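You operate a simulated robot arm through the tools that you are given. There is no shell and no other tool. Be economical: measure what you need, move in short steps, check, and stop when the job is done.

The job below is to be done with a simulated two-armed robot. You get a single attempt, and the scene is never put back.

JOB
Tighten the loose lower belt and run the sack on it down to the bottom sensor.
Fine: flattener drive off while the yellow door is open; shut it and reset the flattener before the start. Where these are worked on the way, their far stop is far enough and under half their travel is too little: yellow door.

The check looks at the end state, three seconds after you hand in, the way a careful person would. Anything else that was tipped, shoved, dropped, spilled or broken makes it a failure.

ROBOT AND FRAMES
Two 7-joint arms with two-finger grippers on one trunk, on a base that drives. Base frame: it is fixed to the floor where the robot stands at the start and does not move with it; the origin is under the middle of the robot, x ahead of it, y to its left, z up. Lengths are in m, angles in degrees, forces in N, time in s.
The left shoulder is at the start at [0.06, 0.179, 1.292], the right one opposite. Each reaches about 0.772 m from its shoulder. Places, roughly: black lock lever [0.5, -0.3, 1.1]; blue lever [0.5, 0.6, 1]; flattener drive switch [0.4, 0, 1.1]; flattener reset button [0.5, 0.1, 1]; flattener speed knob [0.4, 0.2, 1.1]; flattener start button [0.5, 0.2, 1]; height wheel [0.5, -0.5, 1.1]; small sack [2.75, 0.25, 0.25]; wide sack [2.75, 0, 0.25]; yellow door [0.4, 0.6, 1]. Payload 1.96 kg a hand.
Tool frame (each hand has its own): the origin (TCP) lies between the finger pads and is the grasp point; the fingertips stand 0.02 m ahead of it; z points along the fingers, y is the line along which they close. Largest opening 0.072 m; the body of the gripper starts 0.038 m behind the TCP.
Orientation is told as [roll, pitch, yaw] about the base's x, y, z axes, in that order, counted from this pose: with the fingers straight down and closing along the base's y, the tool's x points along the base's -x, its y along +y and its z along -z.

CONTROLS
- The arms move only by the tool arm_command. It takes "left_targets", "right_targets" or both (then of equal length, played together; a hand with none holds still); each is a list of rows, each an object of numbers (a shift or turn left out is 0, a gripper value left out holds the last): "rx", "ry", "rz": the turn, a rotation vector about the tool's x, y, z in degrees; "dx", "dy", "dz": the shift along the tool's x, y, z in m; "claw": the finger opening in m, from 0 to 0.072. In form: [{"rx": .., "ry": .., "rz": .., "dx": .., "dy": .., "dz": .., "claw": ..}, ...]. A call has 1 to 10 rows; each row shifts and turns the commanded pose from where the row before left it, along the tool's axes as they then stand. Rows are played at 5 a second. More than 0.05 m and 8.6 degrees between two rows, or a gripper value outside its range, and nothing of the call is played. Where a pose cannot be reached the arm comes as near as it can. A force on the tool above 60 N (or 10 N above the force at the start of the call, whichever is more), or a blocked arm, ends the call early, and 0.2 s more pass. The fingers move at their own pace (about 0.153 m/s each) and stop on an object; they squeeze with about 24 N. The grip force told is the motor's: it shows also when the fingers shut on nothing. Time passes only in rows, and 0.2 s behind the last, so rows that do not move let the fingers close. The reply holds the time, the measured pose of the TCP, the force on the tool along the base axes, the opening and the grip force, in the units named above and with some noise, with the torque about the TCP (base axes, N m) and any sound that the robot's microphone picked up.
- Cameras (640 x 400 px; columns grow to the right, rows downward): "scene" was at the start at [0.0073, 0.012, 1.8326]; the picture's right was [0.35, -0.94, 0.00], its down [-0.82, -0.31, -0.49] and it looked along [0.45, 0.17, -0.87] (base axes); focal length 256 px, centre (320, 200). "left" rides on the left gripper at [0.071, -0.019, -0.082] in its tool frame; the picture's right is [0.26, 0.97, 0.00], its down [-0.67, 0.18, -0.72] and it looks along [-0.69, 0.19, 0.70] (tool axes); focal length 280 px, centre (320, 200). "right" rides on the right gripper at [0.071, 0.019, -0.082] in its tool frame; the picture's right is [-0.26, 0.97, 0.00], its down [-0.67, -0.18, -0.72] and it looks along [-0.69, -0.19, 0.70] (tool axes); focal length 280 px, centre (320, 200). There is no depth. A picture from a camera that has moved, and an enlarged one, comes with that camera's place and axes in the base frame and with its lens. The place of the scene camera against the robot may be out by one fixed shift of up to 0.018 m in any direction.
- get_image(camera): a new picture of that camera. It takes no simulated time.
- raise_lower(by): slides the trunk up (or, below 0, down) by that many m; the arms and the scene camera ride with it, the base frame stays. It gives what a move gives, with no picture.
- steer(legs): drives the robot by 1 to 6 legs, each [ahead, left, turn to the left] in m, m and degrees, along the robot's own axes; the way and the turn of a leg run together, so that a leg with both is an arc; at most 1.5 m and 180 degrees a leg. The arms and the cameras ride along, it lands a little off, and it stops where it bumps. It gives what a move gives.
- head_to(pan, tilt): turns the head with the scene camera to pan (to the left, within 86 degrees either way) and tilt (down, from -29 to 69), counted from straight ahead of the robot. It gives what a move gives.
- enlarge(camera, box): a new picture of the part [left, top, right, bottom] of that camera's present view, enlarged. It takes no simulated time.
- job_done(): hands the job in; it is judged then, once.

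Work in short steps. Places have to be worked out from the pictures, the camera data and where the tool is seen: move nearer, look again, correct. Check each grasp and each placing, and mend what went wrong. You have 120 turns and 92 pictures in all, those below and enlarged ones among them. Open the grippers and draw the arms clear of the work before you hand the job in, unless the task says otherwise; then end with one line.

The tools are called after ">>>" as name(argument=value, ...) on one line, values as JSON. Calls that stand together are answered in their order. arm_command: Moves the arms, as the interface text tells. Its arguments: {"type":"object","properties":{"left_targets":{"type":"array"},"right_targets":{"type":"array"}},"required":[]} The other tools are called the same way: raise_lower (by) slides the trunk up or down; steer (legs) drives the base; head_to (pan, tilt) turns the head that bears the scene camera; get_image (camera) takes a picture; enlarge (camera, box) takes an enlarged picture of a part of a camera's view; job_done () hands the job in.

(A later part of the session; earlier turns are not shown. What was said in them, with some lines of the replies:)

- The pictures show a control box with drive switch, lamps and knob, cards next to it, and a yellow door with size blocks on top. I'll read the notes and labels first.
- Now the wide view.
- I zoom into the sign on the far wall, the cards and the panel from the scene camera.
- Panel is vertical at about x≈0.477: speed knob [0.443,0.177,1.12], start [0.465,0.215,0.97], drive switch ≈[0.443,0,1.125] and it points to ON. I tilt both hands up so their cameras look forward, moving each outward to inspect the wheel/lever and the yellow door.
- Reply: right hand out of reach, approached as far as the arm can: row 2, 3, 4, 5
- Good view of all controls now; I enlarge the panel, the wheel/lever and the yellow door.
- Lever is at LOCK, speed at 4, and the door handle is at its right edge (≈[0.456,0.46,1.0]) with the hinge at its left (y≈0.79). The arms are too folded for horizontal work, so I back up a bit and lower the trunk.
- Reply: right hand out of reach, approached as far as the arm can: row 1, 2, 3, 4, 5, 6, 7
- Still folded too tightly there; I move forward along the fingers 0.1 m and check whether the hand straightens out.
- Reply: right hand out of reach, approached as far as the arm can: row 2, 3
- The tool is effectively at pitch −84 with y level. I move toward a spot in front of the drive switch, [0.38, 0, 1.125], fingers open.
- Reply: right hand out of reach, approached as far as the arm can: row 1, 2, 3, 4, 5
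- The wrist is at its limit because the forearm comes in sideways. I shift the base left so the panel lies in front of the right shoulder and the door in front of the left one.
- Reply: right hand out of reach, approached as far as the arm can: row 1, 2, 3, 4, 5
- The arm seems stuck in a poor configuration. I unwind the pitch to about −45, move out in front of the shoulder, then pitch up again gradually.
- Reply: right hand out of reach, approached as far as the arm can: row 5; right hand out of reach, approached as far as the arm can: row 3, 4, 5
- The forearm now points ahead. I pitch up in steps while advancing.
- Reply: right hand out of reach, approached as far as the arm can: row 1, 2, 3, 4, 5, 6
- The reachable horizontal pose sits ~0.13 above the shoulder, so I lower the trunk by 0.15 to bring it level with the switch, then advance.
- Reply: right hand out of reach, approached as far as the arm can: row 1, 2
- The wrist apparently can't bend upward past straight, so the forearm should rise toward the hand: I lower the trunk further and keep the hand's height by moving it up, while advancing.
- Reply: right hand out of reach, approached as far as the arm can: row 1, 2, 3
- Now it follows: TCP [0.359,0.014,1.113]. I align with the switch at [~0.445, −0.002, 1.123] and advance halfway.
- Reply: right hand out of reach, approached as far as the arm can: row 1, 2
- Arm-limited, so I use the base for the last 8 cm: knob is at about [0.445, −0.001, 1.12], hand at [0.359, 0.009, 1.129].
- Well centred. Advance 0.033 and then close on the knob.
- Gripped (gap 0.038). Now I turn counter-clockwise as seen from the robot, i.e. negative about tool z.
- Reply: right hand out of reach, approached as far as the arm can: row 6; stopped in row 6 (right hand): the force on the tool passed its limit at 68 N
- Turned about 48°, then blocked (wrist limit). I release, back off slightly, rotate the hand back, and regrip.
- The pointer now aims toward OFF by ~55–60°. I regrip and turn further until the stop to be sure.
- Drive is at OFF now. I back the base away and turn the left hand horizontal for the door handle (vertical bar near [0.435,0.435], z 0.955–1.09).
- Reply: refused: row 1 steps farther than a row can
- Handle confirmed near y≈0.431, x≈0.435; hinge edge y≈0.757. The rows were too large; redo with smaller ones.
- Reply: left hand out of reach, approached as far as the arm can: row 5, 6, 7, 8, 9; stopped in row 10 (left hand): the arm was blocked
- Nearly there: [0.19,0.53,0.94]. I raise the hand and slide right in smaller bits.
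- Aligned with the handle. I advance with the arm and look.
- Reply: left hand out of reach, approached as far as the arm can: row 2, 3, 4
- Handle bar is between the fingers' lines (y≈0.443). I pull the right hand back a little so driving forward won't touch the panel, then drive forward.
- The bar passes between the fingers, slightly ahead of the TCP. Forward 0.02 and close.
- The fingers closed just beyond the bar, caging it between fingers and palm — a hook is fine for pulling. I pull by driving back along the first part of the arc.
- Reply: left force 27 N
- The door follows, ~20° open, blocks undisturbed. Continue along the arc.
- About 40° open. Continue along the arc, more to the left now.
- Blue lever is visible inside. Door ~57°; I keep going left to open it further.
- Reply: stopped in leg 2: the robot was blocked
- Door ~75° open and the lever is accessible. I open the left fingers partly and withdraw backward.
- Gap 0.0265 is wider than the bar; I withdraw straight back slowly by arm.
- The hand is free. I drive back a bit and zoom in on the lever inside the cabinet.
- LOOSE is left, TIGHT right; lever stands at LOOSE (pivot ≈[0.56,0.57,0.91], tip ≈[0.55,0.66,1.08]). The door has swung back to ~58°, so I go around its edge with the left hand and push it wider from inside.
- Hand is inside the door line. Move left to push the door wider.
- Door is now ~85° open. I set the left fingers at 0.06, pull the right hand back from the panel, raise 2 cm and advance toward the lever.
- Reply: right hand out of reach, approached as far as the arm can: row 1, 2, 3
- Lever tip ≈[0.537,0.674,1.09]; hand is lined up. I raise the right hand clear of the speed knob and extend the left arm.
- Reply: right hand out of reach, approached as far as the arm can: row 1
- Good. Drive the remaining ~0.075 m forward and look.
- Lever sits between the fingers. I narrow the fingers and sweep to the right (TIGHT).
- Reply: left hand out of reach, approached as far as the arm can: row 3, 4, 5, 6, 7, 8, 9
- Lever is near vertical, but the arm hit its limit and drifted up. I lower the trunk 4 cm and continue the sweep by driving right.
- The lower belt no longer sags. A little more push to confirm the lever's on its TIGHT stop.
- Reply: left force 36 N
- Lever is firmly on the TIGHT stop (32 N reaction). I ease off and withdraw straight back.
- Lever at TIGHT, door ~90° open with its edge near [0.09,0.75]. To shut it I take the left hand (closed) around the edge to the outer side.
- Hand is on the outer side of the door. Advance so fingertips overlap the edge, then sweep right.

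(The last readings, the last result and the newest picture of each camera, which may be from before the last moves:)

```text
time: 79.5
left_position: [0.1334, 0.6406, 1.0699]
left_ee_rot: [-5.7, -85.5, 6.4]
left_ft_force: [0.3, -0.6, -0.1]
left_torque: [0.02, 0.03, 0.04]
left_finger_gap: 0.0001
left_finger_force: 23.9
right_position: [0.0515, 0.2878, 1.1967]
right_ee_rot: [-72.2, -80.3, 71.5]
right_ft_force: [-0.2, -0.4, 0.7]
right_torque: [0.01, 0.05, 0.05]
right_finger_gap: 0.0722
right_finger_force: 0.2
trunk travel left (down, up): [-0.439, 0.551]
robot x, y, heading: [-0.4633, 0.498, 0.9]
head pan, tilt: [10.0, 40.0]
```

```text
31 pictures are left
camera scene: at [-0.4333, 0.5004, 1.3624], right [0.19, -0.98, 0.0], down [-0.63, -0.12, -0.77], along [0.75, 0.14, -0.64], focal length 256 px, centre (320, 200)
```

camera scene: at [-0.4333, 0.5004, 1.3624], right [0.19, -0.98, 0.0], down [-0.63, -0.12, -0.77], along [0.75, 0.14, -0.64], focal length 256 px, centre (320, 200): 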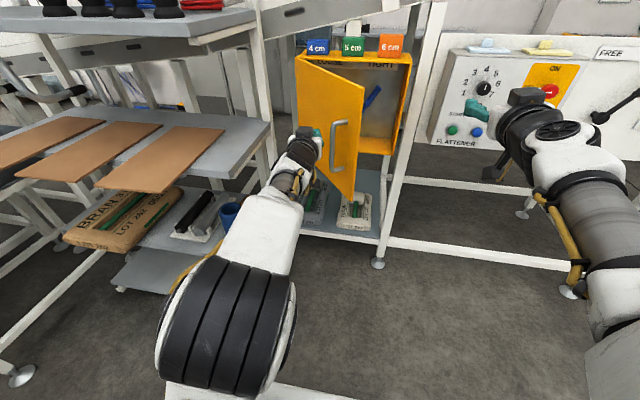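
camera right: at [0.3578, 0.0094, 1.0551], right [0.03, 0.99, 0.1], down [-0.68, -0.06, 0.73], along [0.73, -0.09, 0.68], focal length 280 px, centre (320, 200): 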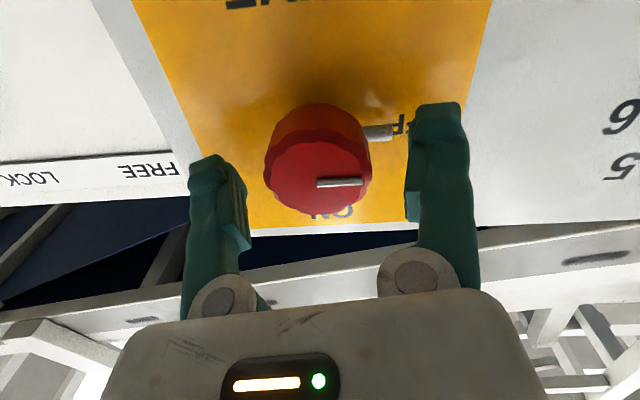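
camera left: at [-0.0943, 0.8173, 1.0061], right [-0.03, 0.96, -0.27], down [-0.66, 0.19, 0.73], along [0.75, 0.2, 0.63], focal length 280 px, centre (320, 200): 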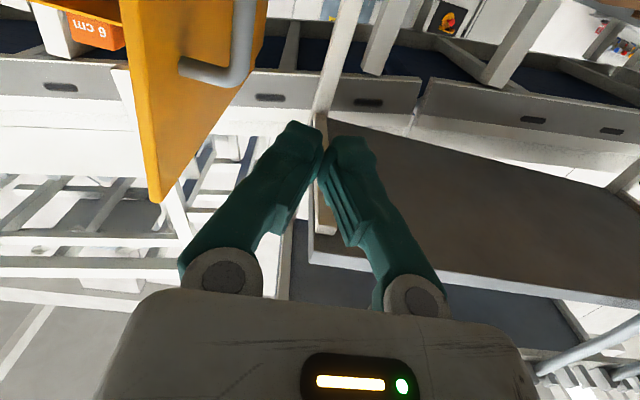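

Door is at ~45° and closing. I push on its outer face by moving right a bit and forward.

>>> steer(legs=[[0.06, -0.07, 0], [0.15, -0.01, -0.5], [0.08, 0, -0.4]])

>>> get_image(camera="scene")

```text
time: 82.2
left_position: [0.4217, 0.5556, 1.072]
left_ee_rot: [-6.9, -85.6, 6.7]
left_ft_force: [-30.1, -0.5, -11.3]
left_torque: [-0.02, 0.06, 0.02]
left_finger_gap: 0.006
left_finger_force: 29.7
right_position: [0.3338, 0.2037, 1.1982]
right_ee_rot: [-73.6, -80.4, 72.1]
right_ft_force: [0.2, 0.3, -0.2]
right_torque: [-0.01, -0.01, -0.03]
right_finger_gap: 0.072
right_finger_force: 0.0
trunk travel left (down, up): [-0.439, 0.551]
robot x, y, heading: [-0.1745, 0.4213, -0.1]
head pan, tilt: [10.0, 40.0]
```

```text
30 pictures are left
camera scene: at [-0.1483, 0.424, 1.3624], right [0.17, -0.99, 0.0], down [-0.63, -0.11, -0.77], along [0.76, 0.13, -0.64], focal length 256 px, centre (320, 200)
```

scene: 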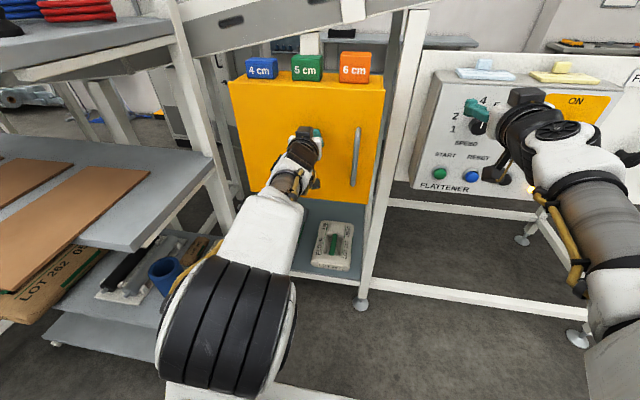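

Door is shut (30 N against its seat), blocks untouched. Now I back off, tuck the left hand back, and bring the right hand down to the drive switch.

>>> steer(legs=[[-0.18, 0, 0]])

>>> arm_command(left_targets=[{"dz": -0.04}, {"dz": -0.04}, {"dz": -0.04}, {"dz": -0.04}, {"dz": -0.04}], right_targets=[{"dx": 0.03}, {"dx": 0.03}, {"dx": 0.02}, {}, {}])

>>> enlarge(camera="scene", box=[220, 20, 640, 240])

```text
time: 83.8
left_position: [0.2413, 0.556, 1.0702]
left_ee_rot: [-6.4, -85.5, 6.1]
left_ft_force: [-0.4, -0.8, 0.5]
left_torque: [-0.02, 0.0, -0.01]
left_finger_gap: 0.0
left_finger_force: 30.2
right_position: [0.1532, 0.2022, 1.1963]
right_ee_rot: [-72.7, -80.4, 71.1]
right_ft_force: [-0.7, 0.7, -0.1]
right_torque: [-0.01, -0.02, 0.03]
right_finger_gap: 0.0721
right_finger_force: 0.0
trunk travel left (down, up): [-0.439, 0.551]
robot x, y, heading: [-0.3579, 0.4223, -0.3]
head pan, tilt: [10.0, 40.0]
```

```text
time: 85.0
left_position: [0.1514, 0.6053, 1.0737]
left_ee_rot: [-6.3, -85.4, 6.1]
left_ft_force: [0.2, -0.1, -0.3]
left_torque: [0.0, -0.02, 0.02]
left_finger_gap: 0.0
left_finger_force: 29.8
left hand out of reach, approached as far as the arm can: row 2, 3, 4, 5
right_position: [0.1516, 0.1911, 1.1179]
right_ee_rot: [-72.3, -80.3, 70.7]
right_ft_force: [-0.5, 0.0, -0.1]
right_torque: [-0.03, 0.02, -0.03]
right_finger_gap: 0.0717
right_finger_force: 0.0
right hand out of reach, approached as far as the arm can: row 1
trunk travel left (down, up): [-0.439, 0.551]
robot x, y, heading: [-0.3519, 0.4184, -0.2]
head pan, tilt: [10.0, 40.0]
```

```text
1.52 times, centred on (430, 130) of scene
camera zoom: at [-0.3267, 0.4241, 1.3624], right [0.17, -0.99, 0.0], down [-0.63, -0.11, -0.77], along [0.76, 0.13, -0.64], focal length 390 px, centre (152, 307)
```

zoom: 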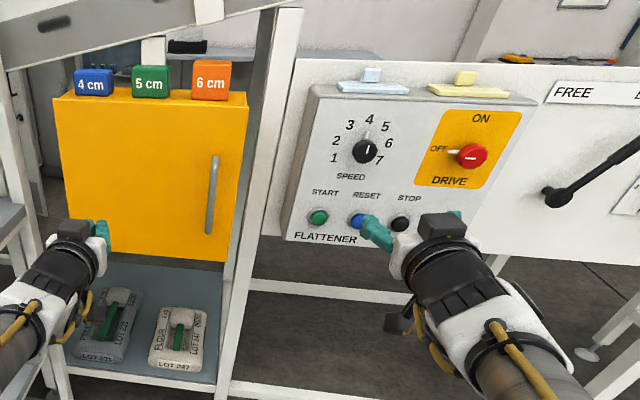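

Drive at OFF confirmed, door closed. The left hand would meet the door handle if I advance, so I tip it down and pull it back.

>>> arm_command(left_targets=[{"ry": 8}, {"ry": 8}, {"ry": 8}, {"ry": 8}, {"ry": 8}, {"ry": 6}, {"dx": 0.03, "dz": -0.025}, {"dx": 0.03, "dz": -0.025}, {"dx": 0.03, "dz": -0.025}, {"dx": 0.03, "dz": -0.025}], right_targets=[{"rz": -6}, {"rz": -6}, {"rz": -6}, {"rz": -6}, {"rz": -6}, {}, {}, {}, {}, {}])

```text
time: 87.2
left_position: [0.1034, 0.6063, 1.0735]
left_ee_rot: [-0.6, -39.3, 0.1]
left_ft_force: [-0.5, -0.3, -0.3]
left_torque: [0.02, -0.01, 0.0]
left_finger_gap: 0.0001
left_finger_force: 29.4
left hand out of reach, approached as far as the arm can: row 8, 9, 10
right_position: [0.1517, 0.1917, 1.1199]
right_ee_rot: [-85.3, -50.6, 84.5]
right_ft_force: [0.6, 0.6, -0.6]
right_torque: [0.0, -0.02, -0.01]
right_finger_gap: 0.0719
right_finger_force: 0.1
trunk travel left (down, up): [-0.439, 0.551]
robot x, y, heading: [-0.3555, 0.4178, -0.4]
head pan, tilt: [10.0, 40.0]
```

I shift the left hand outward so it will stay clear of the handle, and back a bit more.

>>> arm_command(left_targets=[{"dy": 0.03, "ry": 5}, {"dy": 0.03, "ry": 5}, {"dy": 0.03, "ry": 5}, {"dy": 0.03, "ry": 5}, {"dx": 0.03, "dz": -0.01}, {"dx": 0.03, "dz": -0.01}, {"dx": 0.03, "dz": -0.01}])

>>> steer(legs=[[0.05, -0.18, 0]])

>>> get_image(camera="right")

```text
time: 88.8
left_position: [0.0571, 0.6328, 1.0749]
left_ee_rot: [-0.3, -19.3, -0.2]
left_ft_force: [-0.2, -0.1, 0.2]
left_torque: [-0.05, 0.0, 0.02]
left_finger_gap: 0.0
left_finger_force: 29.6
left hand out of reach, approached as far as the arm can: row 2, 3, 4, 5, 6, 7
right_position: [0.1513, 0.1918, 1.1192]
right_ee_rot: [-85.4, -50.7, 84.6]
right_ft_force: [0.4, -0.2, 0.1]
right_torque: [0.0, 0.01, -0.01]
right_finger_gap: 0.072
right_finger_force: 0.0
trunk travel left (down, up): [-0.439, 0.551]
robot x, y, heading: [-0.3553, 0.4227, -0.3]
head pan, tilt: [10.0, 40.0]
```

```text
time: 90.3
left_position: [0.1067, 0.4546, 1.0736]
left_ee_rot: [-0.3, -19.4, -0.1]
left_ft_force: [-0.2, -0.1, 0.0]
left_torque: [0.05, 0.01, 0.03]
left_finger_gap: 0.0
left_finger_force: 29.3
right_position: [0.2004, 0.0131, 1.1204]
right_ee_rot: [-85.3, -50.9, 84.5]
right_ft_force: [0.5, -0.2, -0.1]
right_torque: [0.02, -0.01, 0.06]
right_finger_gap: 0.0719
right_finger_force: 0.0
trunk travel left (down, up): [-0.439, 0.551]
robot x, y, heading: [-0.3057, 0.2419, -0.2]
head pan, tilt: [10.0, 40.0]
```

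```text
28 pictures are left
camera right: at [0.1153, -0.0136, 1.057], right [0.01, 0.91, -0.41], down [-0.67, 0.31, 0.67], along [0.74, 0.27, 0.62], focal length 280 px, centre (320, 200)
```

right: 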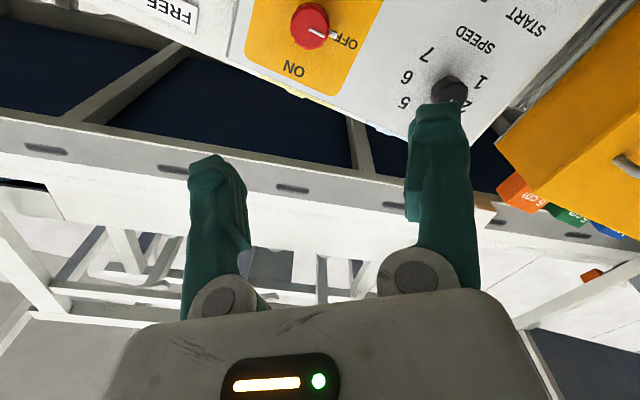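

Hand tilted −40° about its axis, ready for a clockwise turn. I extend the right arm 0.06 and drive the rest, shifting right 1.4 cm.

>>> arm_command(right_targets=[{"dz": 0.03}, {"dz": 0.03}, {}])

>>> steer(legs=[[0.14, -0.014, 0]])

>>> get_image(camera="right")

```text
time: 91.1
left_position: [0.1081, 0.4548, 1.0749]
left_ee_rot: [-0.2, -19.3, -0.1]
left_ft_force: [0.8, -0.1, -0.7]
left_torque: [0.03, 0.0, 0.0]
left_finger_gap: 0.0003
left_finger_force: 29.9
right_position: [0.2598, 0.0113, 1.1175]
right_ee_rot: [-85.5, -50.7, 84.7]
right_ft_force: [0.1, -0.2, 0.5]
right_torque: [0.02, 0.02, -0.02]
right_finger_gap: 0.072
right_finger_force: 0.0
trunk travel left (down, up): [-0.439, 0.551]
robot x, y, heading: [-0.3075, 0.2412, -0.6]
head pan, tilt: [10.0, 40.0]
```

```text
time: 92.4
left_position: [0.248, 0.4389, 1.0732]
left_ee_rot: [-0.3, -19.3, -0.1]
left_ft_force: [0.3, 0.7, -0.6]
left_torque: [0.02, 0.04, 0.04]
left_finger_gap: 0.0
left_finger_force: 29.4
right_position: [0.4005, -0.0061, 1.1157]
right_ee_rot: [-85.2, -50.7, 84.4]
right_ft_force: [-0.5, 0.6, -0.4]
right_torque: [-0.02, 0.01, 0.0]
right_finger_gap: 0.0715
right_finger_force: 0.1
trunk travel left (down, up): [-0.439, 0.551]
robot x, y, heading: [-0.1664, 0.2311, -0.5]
head pan, tilt: [10.0, 40.0]
```

```text
27 pictures are left
camera right: at [0.315, -0.0319, 1.0545], right [0.01, 0.91, -0.41], down [-0.67, 0.31, 0.68], along [0.74, 0.27, 0.62], focal length 280 px, centre (320, 200)
```

right: 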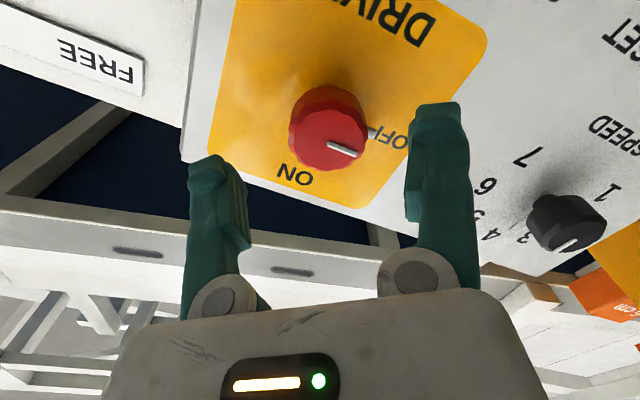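

Centred. Forward 0.042, grip and turn clockwise.

>>> steer(legs=[[0.042, 0.005, 0]])

>>> arm_command(right_targets=[{"claw": 0.05}, {"claw": 0.02}, {}, {}, {"rz": 8}, {"rz": 8}, {"rz": 8}, {"rz": 8}, {"rz": 8}])

>>> arm_command(right_targets=[{"rz": 8}, {"rz": 8}, {"rz": 8}, {"rz": 8}, {"rz": 8}, {"rz": 6}])

>>> get_image(camera="right")

```text
time: 93.3
left_position: [0.2915, 0.4432, 1.074]
left_ee_rot: [-0.3, -19.2, -0.2]
left_ft_force: [1.2, 0.5, -0.9]
left_torque: [0.02, 0.02, 0.0]
left_finger_gap: 0.0
left_finger_force: 29.8
right_position: [0.4429, -0.0002, 1.1165]
right_ee_rot: [-85.2, -50.6, 84.2]
right_ft_force: [-0.1, 0.7, -0.2]
right_torque: [-0.01, 0.0, 0.0]
right_finger_gap: 0.0719
right_finger_force: 0.0
trunk travel left (down, up): [-0.439, 0.551]
robot x, y, heading: [-0.1224, 0.2348, -0.2]
head pan, tilt: [10.0, 40.0]
```

```text
time: 95.3
left_position: [0.2901, 0.443, 1.0741]
left_ee_rot: [-0.3, -19.4, -0.2]
left_ft_force: [-0.1, 0.3, -0.3]
left_torque: [-0.01, -0.01, -0.02]
left_finger_gap: 0.0
left_finger_force: 29.3
right_position: [0.4417, -0.0003, 1.1187]
right_ee_rot: [17.9, -86.9, -19.9]
right_ft_force: [-0.3, -1.7, 7.7]
right_torque: [-0.02, 0.61, 0.17]
right_finger_gap: 0.0383
right_finger_force: 40.3
trunk travel left (down, up): [-0.439, 0.551]
robot x, y, heading: [-0.1243, 0.2337, -0.4]
head pan, tilt: [10.0, 40.0]
```

```text
time: 96.7
left_position: [0.2904, 0.444, 1.0749]
left_ee_rot: [-0.3, -19.5, -0.2]
left_ft_force: [0.0, -0.3, 0.3]
left_torque: [0.03, -0.01, 0.04]
left_finger_gap: 0.0
left_finger_force: 29.6
right_position: [0.4417, -0.0004, 1.1175]
right_ee_rot: [85.9, -43.0, -89.2]
right_ft_force: [-4.1, 1.5, -0.4]
right_torque: [0.05, 0.25, 0.85]
right_finger_gap: 0.0386
right_finger_force: 40.1
trunk travel left (down, up): [-0.439, 0.551]
robot x, y, heading: [-0.1223, 0.2345, -0.2]
head pan, tilt: [10.0, 40.0]
```

```text
26 pictures are left
camera right: at [0.3603, 0.0681, 1.0883], right [0.06, 0.47, 0.88], down [-0.72, -0.59, 0.36], along [0.69, -0.66, 0.3], focal length 280 px, centre (320, 200)
```

right: 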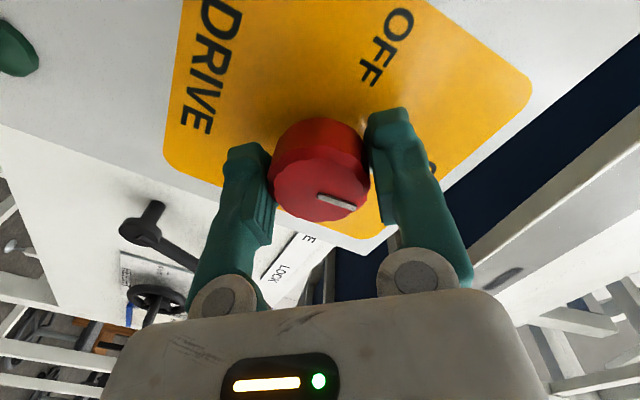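

The switch mark now points up to ON. I release, back off and check.

>>> arm_command(right_targets=[{"claw": 0.072}, {}, {}])

>>> steer(legs=[[-0.1, 0, 0]])

>>> arm_command(right_targets=[{"rz": -8, "claw": 0.0}, {"rz": -8}, {"rz": -8}, {"rz": -8}, {"rz": -8}, {"rz": -4}])

>>> get_image(camera="scene")

>>> get_image(camera="right")

```text
time: 97.5
left_position: [0.2901, 0.444, 1.0732]
left_ee_rot: [-0.3, -19.3, -0.2]
left_ft_force: [-0.1, 0.2, 0.6]
left_torque: [-0.04, 0.04, 0.02]
left_finger_gap: 0.0
left_finger_force: 29.9
right_position: [0.4423, -0.001, 1.1177]
right_ee_rot: [86.0, -43.0, -89.3]
right_ft_force: [0.4, 0.8, -0.6]
right_torque: [-0.03, 0.02, 0.02]
right_finger_gap: 0.0718
right_finger_force: 0.1
trunk travel left (down, up): [-0.439, 0.551]
robot x, y, heading: [-0.1288, 0.2331, -0.3]
head pan, tilt: [10.0, 40.0]
```

```text
time: 98.7
left_position: [0.1902, 0.4445, 1.0745]
left_ee_rot: [-0.2, -19.3, -0.2]
left_ft_force: [-0.6, 0.2, -0.1]
left_torque: [0.02, -0.01, 0.0]
left_finger_gap: 0.0005
left_finger_force: 29.1
right_position: [0.3406, 0.0003, 1.1186]
right_ee_rot: [86.1, -43.0, -89.2]
right_ft_force: [0.0, -0.5, -0.1]
right_torque: [0.0, 0.02, 0.0]
right_finger_gap: 0.0719
right_finger_force: 0.0
trunk travel left (down, up): [-0.439, 0.551]
robot x, y, heading: [-0.223, 0.2328, -0.3]
head pan, tilt: [10.0, 40.0]
```

```text
time: 100.1
left_position: [0.1901, 0.445, 1.0742]
left_ee_rot: [-0.3, -19.2, -0.2]
left_ft_force: [0.5, 0.2, -1.2]
left_torque: [0.0, -0.01, 0.0]
left_finger_gap: 0.0
left_finger_force: 29.9
right_position: [0.3407, 0.0011, 1.1175]
right_ee_rot: [41.8, -86.0, -43.7]
right_ft_force: [0.4, 0.7, 0.2]
right_torque: [0.0, -0.01, 0.02]
right_finger_gap: 0.0
right_finger_force: 24.0
trunk travel left (down, up): [-0.439, 0.551]
robot x, y, heading: [-0.2242, 0.2327, -0.3]
head pan, tilt: [10.0, 40.0]
```

```text
25 pictures are left
camera scene: at [-0.1942, 0.2373, 1.3624], right [0.17, -0.99, 0.0], down [-0.63, -0.11, -0.77], along [0.76, 0.13, -0.64], focal length 256 px, centre (320, 200)
```

scene: 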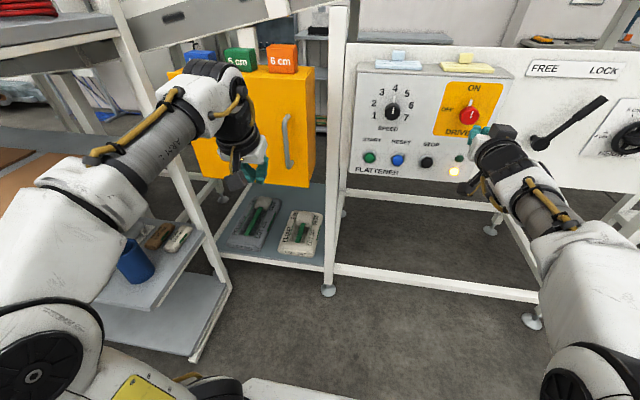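

```text
24 pictures are left
camera right: at [0.2583, 0.0269, 1.0527], right [0.05, 0.95, 0.31], down [-0.69, -0.19, 0.7], along [0.73, -0.24, 0.64], focal length 280 px, centre (320, 200)
```

right: 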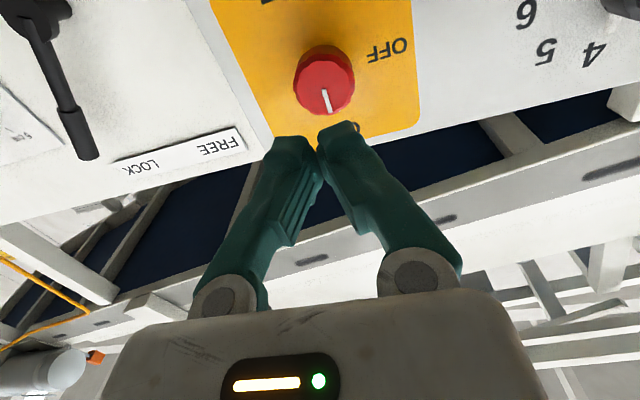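

Drive is ON again. Next the reset button at ≈[0.465,0.135,0.970]: I lower the trunk and shift left so the closed right fingers face it.

>>> raise_lower(by=-0.146)

>>> steer(legs=[[0.03, 0.134, 0]])

>>> get_image(camera="right")

```text
time: 101.8
left_position: [0.1901, 0.4447, 0.9291]
left_ee_rot: [-0.3, -19.4, -0.2]
left_ft_force: [0.6, -0.1, 0.0]
left_torque: [-0.03, 0.0, 0.04]
left_finger_gap: 0.0002
left_finger_force: 29.0
right_position: [0.3415, 0.0026, 0.9731]
right_ee_rot: [43.6, -85.9, -45.4]
right_ft_force: [-0.3, -0.3, 0.9]
right_torque: [0.0, -0.02, -0.02]
right_finger_gap: 0.0
right_finger_force: 24.2
trunk travel left (down, up): [-0.293, 0.697]
robot x, y, heading: [-0.2242, 0.2327, -0.2]
head pan, tilt: [10.0, 40.0]
```

```text
time: 103.1
left_position: [0.2213, 0.5796, 0.9279]
left_ee_rot: [-0.5, -19.3, -0.2]
left_ft_force: [-0.4, -0.4, -0.4]
left_torque: [-0.03, 0.03, -0.01]
left_finger_gap: 0.0002
left_finger_force: 29.2
right_position: [0.373, 0.1358, 0.9734]
right_ee_rot: [42.9, -86.0, -44.9]
right_ft_force: [-0.8, -0.4, 0.2]
right_torque: [0.02, 0.07, 0.0]
right_finger_gap: 0.0
right_finger_force: 24.1
trunk travel left (down, up): [-0.293, 0.697]
robot x, y, heading: [-0.192, 0.3682, -0.4]
head pan, tilt: [10.0, 40.0]
```

```text
23 pictures are left
camera right: at [0.2891, 0.1619, 0.9068], right [0.05, 0.95, 0.31], down [-0.69, -0.19, 0.7], along [0.73, -0.24, 0.64], focal length 280 px, centre (320, 200)
```

right: 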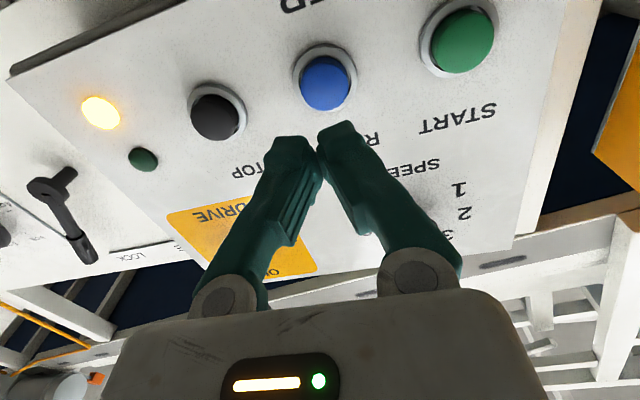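

Aligned with reset (≈[0.465,0.138,0.968]). Drive up close, then press with small arm steps.

>>> steer(legs=[[0.052, 0.005, 0]])

>>> arm_command(right_targets=[{"dz": 0.012}, {"dz": 0.008}, {"dz": 0.006}, {"dz": 0.006}])

>>> get_image(camera="right")

```text
time: 104.0
left_position: [0.2737, 0.5844, 0.9281]
left_ee_rot: [-0.4, -19.3, -0.1]
left_ft_force: [0.2, 0.1, 0.0]
left_torque: [0.0, 0.03, -0.06]
left_finger_gap: 0.0
left_finger_force: 29.8
right_position: [0.4262, 0.1406, 0.9727]
right_ee_rot: [42.8, -85.9, -44.6]
right_ft_force: [0.2, 0.5, -0.6]
right_torque: [0.0, 0.0, 0.02]
right_finger_gap: 0.0
right_finger_force: 23.1
trunk travel left (down, up): [-0.293, 0.697]
robot x, y, heading: [-0.1412, 0.373, -0.3]
head pan, tilt: [10.0, 40.0]
```

```text
time: 105.0
left_position: [0.27, 0.5845, 0.9289]
left_ee_rot: [-0.3, -19.6, -0.1]
left_ft_force: [-0.4, -0.5, 0.1]
left_torque: [0.03, 0.0, 0.01]
left_finger_gap: 0.0
left_finger_force: 29.4
right_position: [0.4525, 0.1374, 0.971]
right_ee_rot: [43.5, -86.0, -45.5]
right_ft_force: [-36.0, 5.9, -11.0]
right_torque: [-0.04, 0.09, 0.23]
right_finger_gap: 0.0061
right_finger_force: 29.2
trunk travel left (down, up): [-0.293, 0.697]
robot x, y, heading: [-0.1402, 0.3716, -0.2]
head pan, tilt: [10.0, 40.0]
heard: click
```

```text
22 pictures are left
camera right: at [0.3689, 0.1648, 0.906], right [0.05, 0.95, 0.31], down [-0.69, -0.19, 0.7], along [0.72, -0.24, 0.64], focal length 280 px, centre (320, 200)
```

right: 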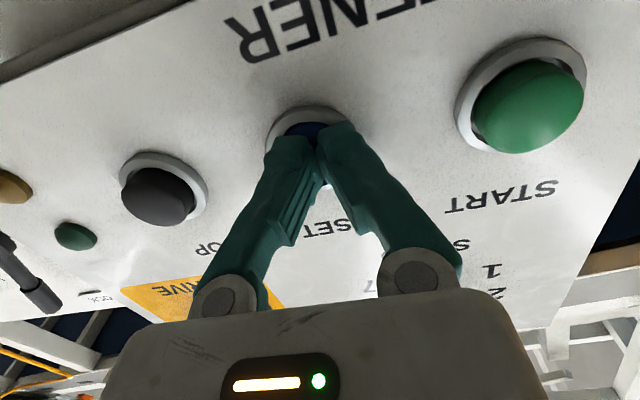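

Click, and the amber lamp went out: reset done. Back off and shift to the start button (y≈0.213).

>>> arm_command(right_targets=[{"dz": -0.012}, {"dz": -0.02}, {}])

>>> steer(legs=[[0, 0.076, 0]])

>>> get_image(camera="right")

>>> get_image(camera="scene")

```text
time: 105.8
left_position: [0.272, 0.5839, 0.927]
left_ee_rot: [-0.3, -19.3, -0.1]
left_ft_force: [0.8, -0.2, 0.5]
left_torque: [0.0, 0.03, -0.01]
left_finger_gap: 0.0002
left_finger_force: 29.6
right_position: [0.4236, 0.1407, 0.9705]
right_ee_rot: [43.4, -85.9, -45.1]
right_ft_force: [0.3, -1.4, -0.6]
right_torque: [0.03, -0.02, 0.0]
right_finger_gap: 0.0
right_finger_force: 29.8
trunk travel left (down, up): [-0.293, 0.697]
robot x, y, heading: [-0.1387, 0.3698, -0.5]
head pan, tilt: [10.0, 40.0]
```

```text
time: 106.9
left_position: [0.2727, 0.6606, 0.9272]
left_ee_rot: [-0.5, -19.3, -0.1]
left_ft_force: [-0.5, 0.2, 0.2]
left_torque: [-0.02, -0.04, -0.01]
left_finger_gap: 0.0
left_finger_force: 29.8
right_position: [0.425, 0.2164, 0.9717]
right_ee_rot: [42.8, -86.0, -44.6]
right_ft_force: [-0.6, 1.2, 0.5]
right_torque: [-0.03, 0.01, -0.02]
right_finger_gap: 0.0003
right_finger_force: 29.5
trunk travel left (down, up): [-0.293, 0.697]
robot x, y, heading: [-0.1434, 0.4476, -0.2]
head pan, tilt: [10.0, 40.0]
```

```text
21 pictures are left
camera right: at [0.341, 0.2422, 0.9058], right [0.04, 0.95, 0.31], down [-0.69, -0.19, 0.7], along [0.73, -0.24, 0.64], focal length 280 px, centre (320, 200)
```

right: 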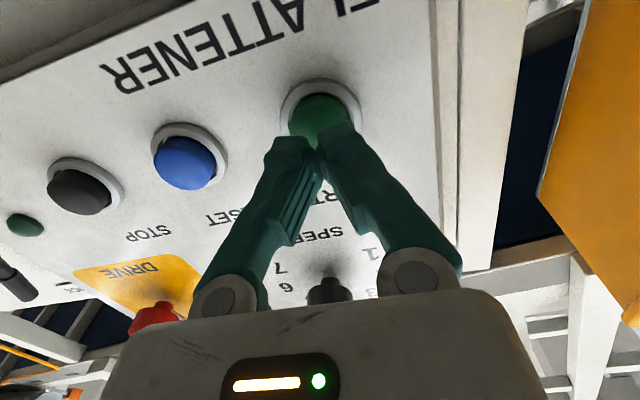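

```text
20 pictures are left
camera scene: at [-0.1114, 0.4523, 1.2164], right [0.17, -0.99, 0.0], down [-0.63, -0.11, -0.77], along [0.75, 0.13, -0.64], focal length 256 px, centre (320, 200)
```

scene: 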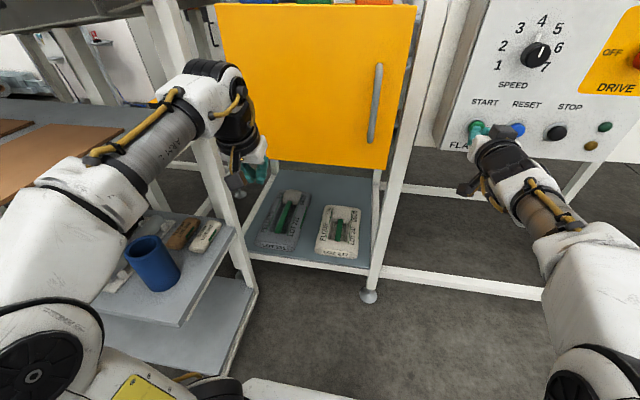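

Aligned with the start button, door shut, fault lamp out. Press start.

>>> arm_command(right_targets=[{"dz": 0.013}, {"dz": 0.008}, {"dz": 0.006}, {"dz": 0.006}])

>>> arm_command(right_targets=[{"dz": -0.013}, {"dz": -0.02}, {"dz": -0.03}, {}])

>>> get_image(camera="right")

```text
time: 107.9
left_position: [0.269, 0.6592, 0.9295]
left_ee_rot: [-0.3, -19.6, -0.2]
left_ft_force: [-0.3, 0.7, -0.8]
left_torque: [0.02, 0.0, 0.01]
left_finger_gap: 0.0
left_finger_force: 29.5
right_position: [0.453, 0.2139, 0.9707]
right_ee_rot: [43.6, -86.0, -45.4]
right_ft_force: [-39.7, 5.6, -13.4]
right_torque: [-0.05, 0.08, 0.25]
right_finger_gap: 0.0058
right_finger_force: 29.5
trunk travel left (down, up): [-0.293, 0.697]
robot x, y, heading: [-0.1443, 0.4446, -0.2]
head pan, tilt: [10.0, 40.0]
heard: click
```

```text
time: 108.9
left_position: [0.2726, 0.6598, 0.9269]
left_ee_rot: [-0.2, -19.3, -0.1]
left_ft_force: [-0.1, 0.5, 0.4]
left_torque: [0.0, -0.02, 0.01]
left_finger_gap: 0.0
left_finger_force: 29.5
right_position: [0.3951, 0.218, 0.9735]
right_ee_rot: [43.4, -85.9, -45.2]
right_ft_force: [0.3, -0.5, 0.7]
right_torque: [0.0, -0.03, 0.0]
right_finger_gap: 0.0001
right_finger_force: 29.5
trunk travel left (down, up): [-0.293, 0.697]
robot x, y, heading: [-0.138, 0.4469, -0.1]
head pan, tilt: [10.0, 40.0]
```

```text
19 pictures are left
camera right: at [0.3114, 0.2433, 0.9081], right [0.04, 0.95, 0.31], down [-0.69, -0.2, 0.7], along [0.73, -0.24, 0.64], focal length 280 px, centre (320, 200)
```

right: 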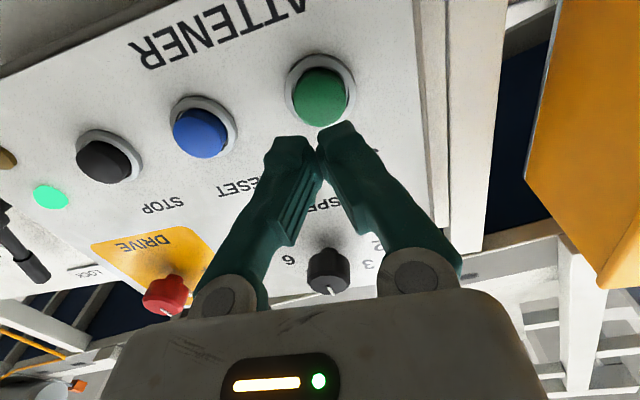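

Green lamp is lit: the flattener runs. I back away, raise the trunk and look for the sack on the belt.

>>> steer(legs=[[-0.25, -0.2, 0]])

>>> raise_lower(by=0.6)

>>> head_to(pan=15, tilt=22)

>>> get_image(camera="scene")

```text
time: 111.0
left_position: [0.0217, 0.4526, 0.9285]
left_ee_rot: [-0.2, -19.5, 0.0]
left_ft_force: [0.2, -0.1, 0.0]
left_torque: [0.01, 0.0, 0.01]
left_finger_gap: 0.0
left_finger_force: 29.8
right_position: [0.144, 0.0113, 0.9727]
right_ee_rot: [43.8, -85.9, -45.4]
right_ft_force: [0.0, -0.5, -0.4]
right_torque: [0.0, 0.0, 0.05]
right_finger_gap: 0.0002
right_finger_force: 29.5
trunk travel left (down, up): [-0.293, 0.697]
robot x, y, heading: [-0.3882, 0.2415, -0.1]
head pan, tilt: [10.0, 40.0]
```

```text
refused: 0.6 is not a number from -0.4 to 0.4
```

```text
time: 111.8
left_position: [0.022, 0.4526, 0.9275]
left_ee_rot: [-0.4, -19.4, 0.0]
left_ft_force: [-0.3, 0.4, 0.2]
left_torque: [-0.01, -0.02, -0.01]
left_finger_gap: 0.0001
left_finger_force: 30.0
right_position: [0.1445, 0.0106, 0.9738]
right_ee_rot: [43.3, -85.8, -45.0]
right_ft_force: [0.0, -0.1, -0.2]
right_torque: [-0.02, -0.01, 0.0]
right_finger_gap: 0.0001
right_finger_force: 29.7
trunk travel left (down, up): [-0.293, 0.697]
robot x, y, heading: [-0.3909, 0.239, 0.1]
head pan, tilt: [15.0, 22.0]
```

```text
18 pictures are left
camera scene: at [-0.3562, 0.2535, 1.2445], right [0.26, -0.97, 0.0], down [-0.36, -0.1, -0.93], along [0.9, 0.24, -0.38], focal length 256 px, centre (320, 200)
```

scene: 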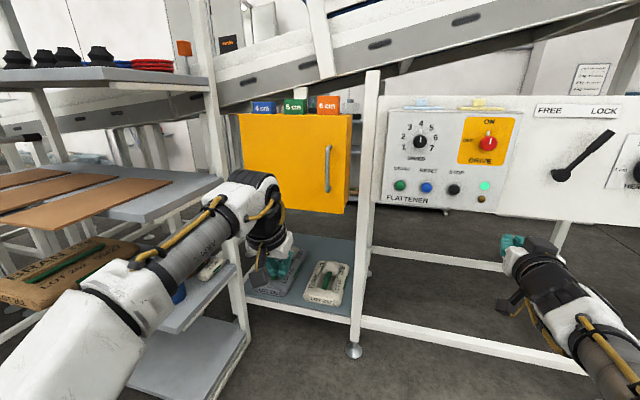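

Everything is tidy; raise the trunk in two moves to see the belt surface.

>>> raise_lower(by=0.4)

>>> raise_lower(by=0.28)

>>> head_to(pan=30, tilt=18)

>>> get_image(camera="scene")

```text
time: 115.7
left_position: [0.0209, 0.4536, 1.3284]
left_ee_rot: [-0.3, -19.3, 0.0]
left_ft_force: [0.4, -0.4, -0.4]
left_torque: [-0.04, 0.0, -0.02]
left_finger_gap: 0.0
left_finger_force: 30.0
right_position: [0.1451, 0.012, 1.3727]
right_ee_rot: [43.2, -85.9, -44.9]
right_ft_force: [-0.4, -0.5, 0.4]
right_torque: [0.02, 0.0, -0.02]
right_finger_gap: 0.0001
right_finger_force: 30.2
trunk travel left (down, up): [-0.693, 0.297]
robot x, y, heading: [-0.3909, 0.2412, 0.1]
head pan, tilt: [15.0, 22.0]
```

```text
time: 118.5
left_position: [0.0222, 0.4536, 1.6084]
left_ee_rot: [-0.3, -19.3, 0.0]
left_ft_force: [0.7, -1.0, 0.2]
left_torque: [0.0, 0.02, 0.02]
left_finger_gap: 0.0001
left_finger_force: 29.7
right_position: [0.1457, 0.011, 1.6534]
right_ee_rot: [43.3, -85.9, -45.0]
right_ft_force: [-0.1, 0.6, 0.1]
right_torque: [0.01, 0.01, 0.01]
right_finger_gap: 0.0
right_finger_force: 29.2
trunk travel left (down, up): [-0.973, 0.017]
robot x, y, heading: [-0.3909, 0.244, 0.1]
head pan, tilt: [15.0, 22.0]
```

```text
time: 119.3
left_position: [0.0206, 0.4523, 1.6075]
left_ee_rot: [-0.3, -19.3, 0.0]
left_ft_force: [0.6, -0.2, -0.3]
left_torque: [0.03, 0.01, 0.01]
left_finger_gap: 0.0002
left_finger_force: 30.0
right_position: [0.1458, 0.0123, 1.6525]
right_ee_rot: [43.3, -85.9, -45.0]
right_ft_force: [-0.6, -0.3, 0.5]
right_torque: [-0.02, -0.01, 0.01]
right_finger_gap: 0.0002
right_finger_force: 29.5
trunk travel left (down, up): [-0.973, 0.017]
robot x, y, heading: [-0.3911, 0.2415, -0.1]
head pan, tilt: [30.0, 18.0]
```

```text
17 pictures are left
camera scene: at [-0.3649, 0.2762, 1.931], right [0.5, -0.87, 0.0], down [-0.27, -0.15, -0.95], along [0.82, 0.47, -0.31], focal length 256 px, centre (320, 200)
```

scene: 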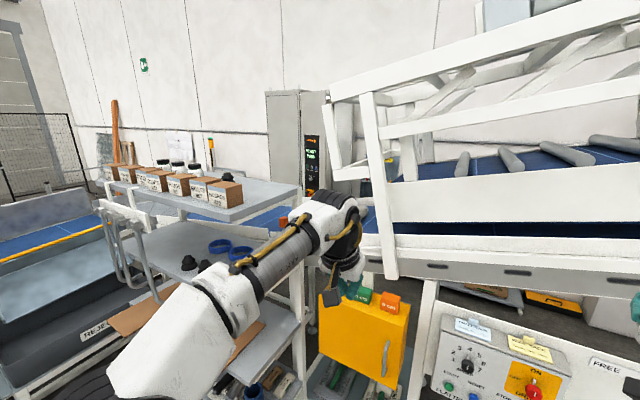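

The left arm blocks part of the belt. I look to the right for the sack's original place first, then to the left from another stance.

>>> head_to(pan=-25, tilt=18)

>>> get_image(camera="scene")

>>> steer(legs=[[-0.1, -0.6, 0]])

>>> head_to(pan=38, tilt=18)

>>> get_image(camera="scene")

```text
time: 120.5
left_position: [0.0218, 0.4527, 1.6069]
left_ee_rot: [-0.2, -19.3, 0.0]
left_ft_force: [0.6, -0.8, -0.4]
left_torque: [-0.04, 0.02, 0.0]
left_finger_gap: 0.0
left_finger_force: 29.4
right_position: [0.146, 0.0111, 1.6516]
right_ee_rot: [43.3, -85.9, -45.0]
right_ft_force: [-0.7, -1.3, 0.9]
right_torque: [-0.01, -0.01, 0.03]
right_finger_gap: 0.0001
right_finger_force: 30.1
trunk travel left (down, up): [-0.973, 0.017]
robot x, y, heading: [-0.3925, 0.2426, -0.1]
head pan, tilt: [-25.0, 18.0]
```

```text
16 pictures are left
camera scene: at [-0.3613, 0.1902, 1.9311], right [-0.42, -0.91, 0.0], down [-0.28, 0.13, -0.95], along [0.86, -0.4, -0.31], focal length 256 px, centre (320, 200)
```

scene: 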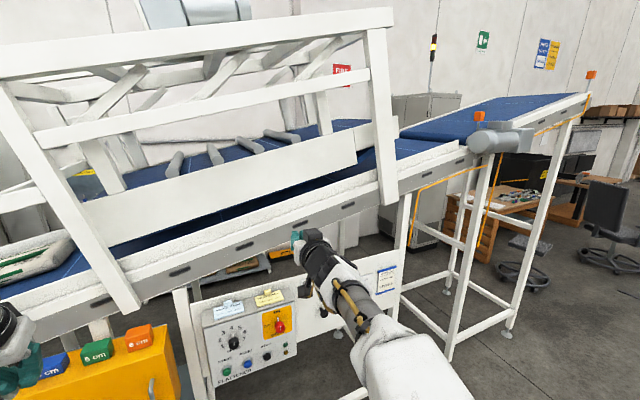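

```text
time: 124.0
left_position: [-0.0815, -0.1553, 1.6076]
left_ee_rot: [-0.4, -19.3, -0.9]
left_ft_force: [-0.2, -0.1, 0.5]
left_torque: [-0.02, 0.01, 0.0]
left_finger_gap: 0.0
left_finger_force: 29.6
right_position: [0.0341, -0.5979, 1.6539]
right_ee_rot: [42.5, -86.0, -45.2]
right_ft_force: [0.1, 0.0, 0.4]
right_torque: [0.01, -0.02, 0.03]
right_finger_gap: 0.0
right_finger_force: 29.5
trunk travel left (down, up): [-0.973, 0.017]
robot x, y, heading: [-0.4985, -0.3612, -1.1]
head pan, tilt: [-25.0, 18.0]
```

```text
time: 125.3
left_position: [-0.0817, -0.1564, 1.6079]
left_ee_rot: [-0.3, -19.3, -1.0]
left_ft_force: [0.2, 0.5, 0.8]
left_torque: [0.03, 0.01, 0.01]
left_finger_gap: 0.0001
left_finger_force: 29.6
right_position: [0.0325, -0.5979, 1.6531]
right_ee_rot: [43.3, -85.9, -46.0]
right_ft_force: [0.1, 0.3, 0.8]
right_torque: [0.01, -0.02, 0.0]
right_finger_gap: 0.0003
right_finger_force: 29.7
trunk travel left (down, up): [-0.973, 0.017]
robot x, y, heading: [-0.5023, -0.3552, -1.2]
head pan, tilt: [38.0, 18.0]
```

```text
15 pictures are left
camera scene: at [-0.4783, -0.3151, 1.931], right [0.6, -0.8, 0.0], down [-0.25, -0.19, -0.95], along [0.76, 0.57, -0.31], focal length 256 px, centre (320, 200)
```

scene: 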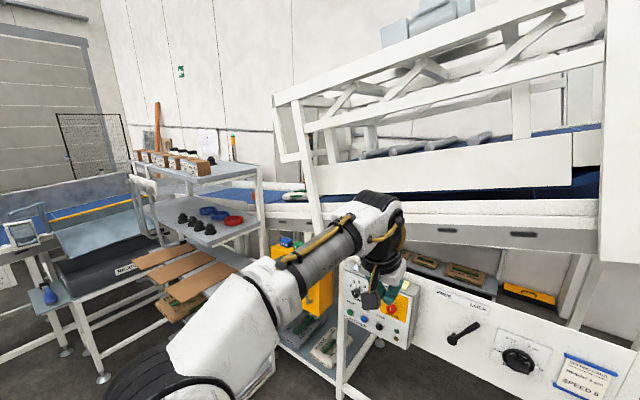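

The sack passed through the flattener and shows at the lower exit. I zoom in and check whether it still moves and the lamp state.

>>> enlarge(camera="scene", box=[210, 140, 450, 340])

>>> arm_command(left_targets=[{}, {}, {}, {}, {}, {}, {}, {}, {}, {}])

>>> enlarge(camera="scene", box=[210, 140, 450, 340])

```text
2.00 times, centred on (330, 240) of scene
camera zoom: at [-0.4783, -0.3151, 1.931], right [0.6, -0.8, 0.0], down [-0.25, -0.19, -0.95], along [0.76, 0.57, -0.31], focal length 512 px, centre (300, 120)
```

zoom: 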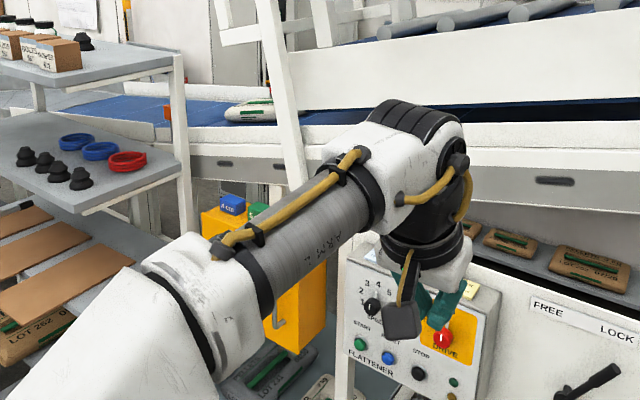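

```text
time: 127.5
left_position: [-0.0815, -0.1556, 1.607]
left_ee_rot: [-0.3, -19.3, -1.0]
left_ft_force: [0.0, -0.1, 0.5]
left_torque: [0.0, 0.02, 0.01]
left_finger_gap: 0.0
left_finger_force: 29.6
right_position: [0.033, -0.6002, 1.6531]
right_ee_rot: [43.3, -85.9, -46.0]
right_ft_force: [0.3, -0.2, 0.2]
right_torque: [0.0, -0.01, -0.01]
right_finger_gap: 0.0
right_finger_force: 29.6
trunk travel left (down, up): [-0.973, 0.017]
robot x, y, heading: [-0.4997, -0.3604, -1.0]
head pan, tilt: [38.0, 18.0]
```

```text
2.00 times, centred on (330, 240) of scene
camera zoom: at [-0.4784, -0.3153, 1.9311], right [0.6, -0.8, 0.0], down [-0.25, -0.19, -0.95], along [0.76, 0.57, -0.31], focal length 512 px, centre (300, 120)
```

zoom: 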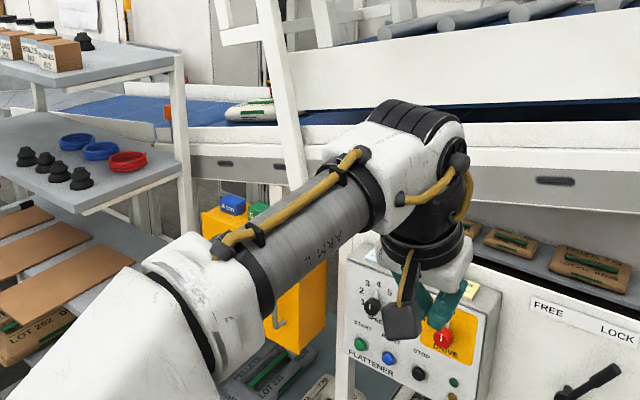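

The sack has stopped and both lamps are off, so presumably the sensor stopped the belt. I go nearer to verify the sack is at the sensor.

>>> steer(legs=[[-0.15, 0.9, 0]])

>>> head_to(pan=0, tilt=20)

>>> get_image(camera="scene")

```text
time: 132.2
left_position: [-0.2037, 0.7308, 1.6081]
left_ee_rot: [-0.2, -19.3, -1.6]
left_ft_force: [0.1, -0.4, -0.8]
left_torque: [0.02, 0.01, -0.03]
left_finger_gap: 0.0001
left_finger_force: 29.7
right_position: [-0.0922, 0.2855, 1.6523]
right_ee_rot: [43.6, -85.9, -47.1]
right_ft_force: [0.0, 0.1, 0.2]
right_torque: [-0.01, 0.0, 0.01]
right_finger_gap: 0.0
right_finger_force: 29.5
trunk travel left (down, up): [-0.973, 0.017]
robot x, y, heading: [-0.6192, 0.5314, -1.9]
head pan, tilt: [38.0, 18.0]
```

```text
time: 133.3
left_position: [-0.2033, 0.7312, 1.6093]
left_ee_rot: [-0.4, -19.3, -1.5]
left_ft_force: [0.5, 0.3, 0.1]
left_torque: [-0.02, -0.01, 0.0]
left_finger_gap: 0.0
left_finger_force: 29.7
right_position: [-0.0945, 0.2869, 1.6545]
right_ee_rot: [43.2, -85.9, -46.7]
right_ft_force: [0.2, -0.1, -0.7]
right_torque: [0.01, 0.01, -0.03]
right_finger_gap: 0.0
right_finger_force: 29.3
trunk travel left (down, up): [-0.973, 0.017]
robot x, y, heading: [-0.6236, 0.5299, -1.6]
head pan, tilt: [0.0, 20.0]
```

```text
12 pictures are left
camera scene: at [-0.5845, 0.5193, 1.9278], right [-0.03, -1.0, 0.0], down [-0.34, 0.01, -0.94], along [0.94, -0.03, -0.34], focal length 256 px, centre (320, 200)
```

scene: 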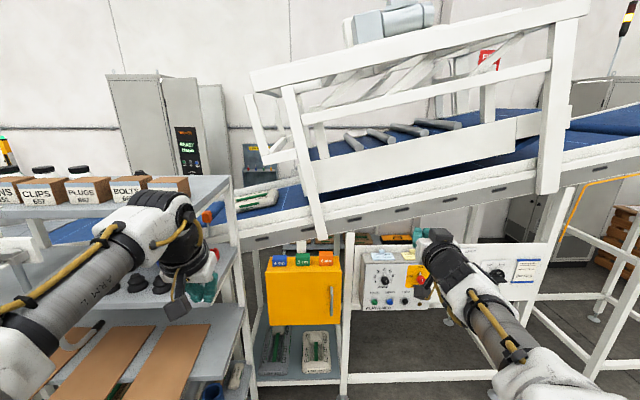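

>>> enlarge(camera="scene", box=[180, 130, 440, 320])

```text
2.11 times, centred on (310, 225) of scene
camera zoom: at [-0.5845, 0.5193, 1.9278], right [-0.03, -1.0, 0.0], down [-0.34, 0.01, -0.94], along [0.94, -0.03, -0.34], focal length 539 px, centre (341, 147)
```

zoom: 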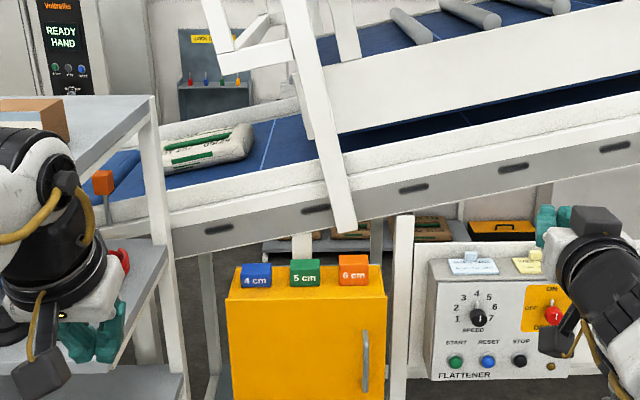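

Triangulated, the sensor is near y≈1.036 and the sack's leading end near y≈1.0, with belts stopped by themselves. One more check from another spot, and I open both grippers.

>>> arm_command(left_targets=[{"claw": 0.07}, {}], right_targets=[{"claw": 0.07}, {}])

>>> steer(legs=[[0, 0.45, 0]])

>>> enlarge(camera="scene", box=[200, 100, 460, 300])

```text
time: 133.9
left_position: [-0.2033, 0.7317, 1.6079]
left_ee_rot: [-0.3, -19.2, -1.6]
left_ft_force: [0.1, -0.6, 0.3]
left_torque: [-0.01, -0.03, 0.02]
left_finger_gap: 0.0702
left_finger_force: 0.0
right_position: [-0.0929, 0.2872, 1.6536]
right_ee_rot: [43.2, -86.0, -46.7]
right_ft_force: [0.1, 0.2, 0.7]
right_torque: [0.01, 0.0, -0.01]
right_finger_gap: 0.0699
right_finger_force: 0.1
trunk travel left (down, up): [-0.973, 0.017]
robot x, y, heading: [-0.6225, 0.5319, -1.8]
head pan, tilt: [0.0, 20.0]
```

```text
time: 136.6
left_position: [-0.1917, 1.1829, 1.6075]
left_ee_rot: [-0.2, -19.2, -1.4]
left_ft_force: [0.3, 0.9, 0.6]
left_torque: [0.02, -0.03, 0.02]
left_finger_gap: 0.0699
left_finger_force: 0.0
right_position: [-0.0789, 0.7387, 1.6533]
right_ee_rot: [44.2, -85.9, -47.4]
right_ft_force: [0.6, 0.2, -0.9]
right_torque: [0.02, 0.02, 0.0]
right_finger_gap: 0.0699
right_finger_force: 0.2
trunk travel left (down, up): [-0.973, 0.017]
robot x, y, heading: [-0.6071, 0.9839, -1.4]
head pan, tilt: [0.0, 20.0]
```

```text
2.00 times, centred on (330, 200) of scene
camera zoom: at [-0.5714, 0.9682, 1.9278], right [-0.03, -1.0, 0.0], down [-0.34, 0.01, -0.94], along [0.94, -0.02, -0.34], focal length 512 px, centre (300, 200)
```

zoom: 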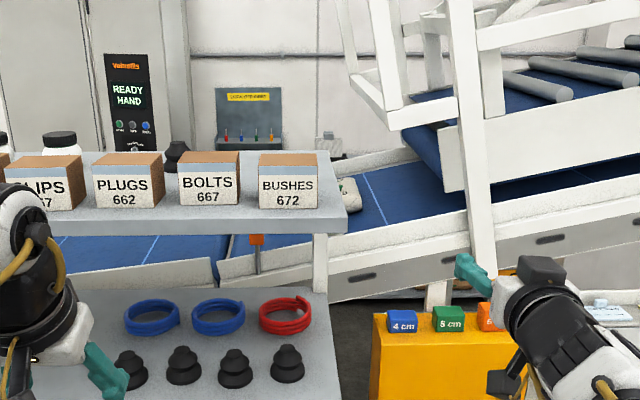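

The sack's trailing end lies at ≈357 px. With its ~0.3 m length its leading end falls on the sensor's line, the belts have stopped, the door is shut, the grippers are open and the arms are clear. Handing in.

>>> job_done()

```text
The job is handed in.
```

I tightened the lower belt (lever at TIGHT) and ran the sack through the flattener to the bottom sensor, where it stopped by itself. A rack hid its front end, so I worked out that position from several pictures. The flattener drive was off while the yellow door was open, and I shut the door and reset before the start. The drive is back ON; I left speed at 4 and the height as found, though the setting card reads speed 5 and height 5 cm.
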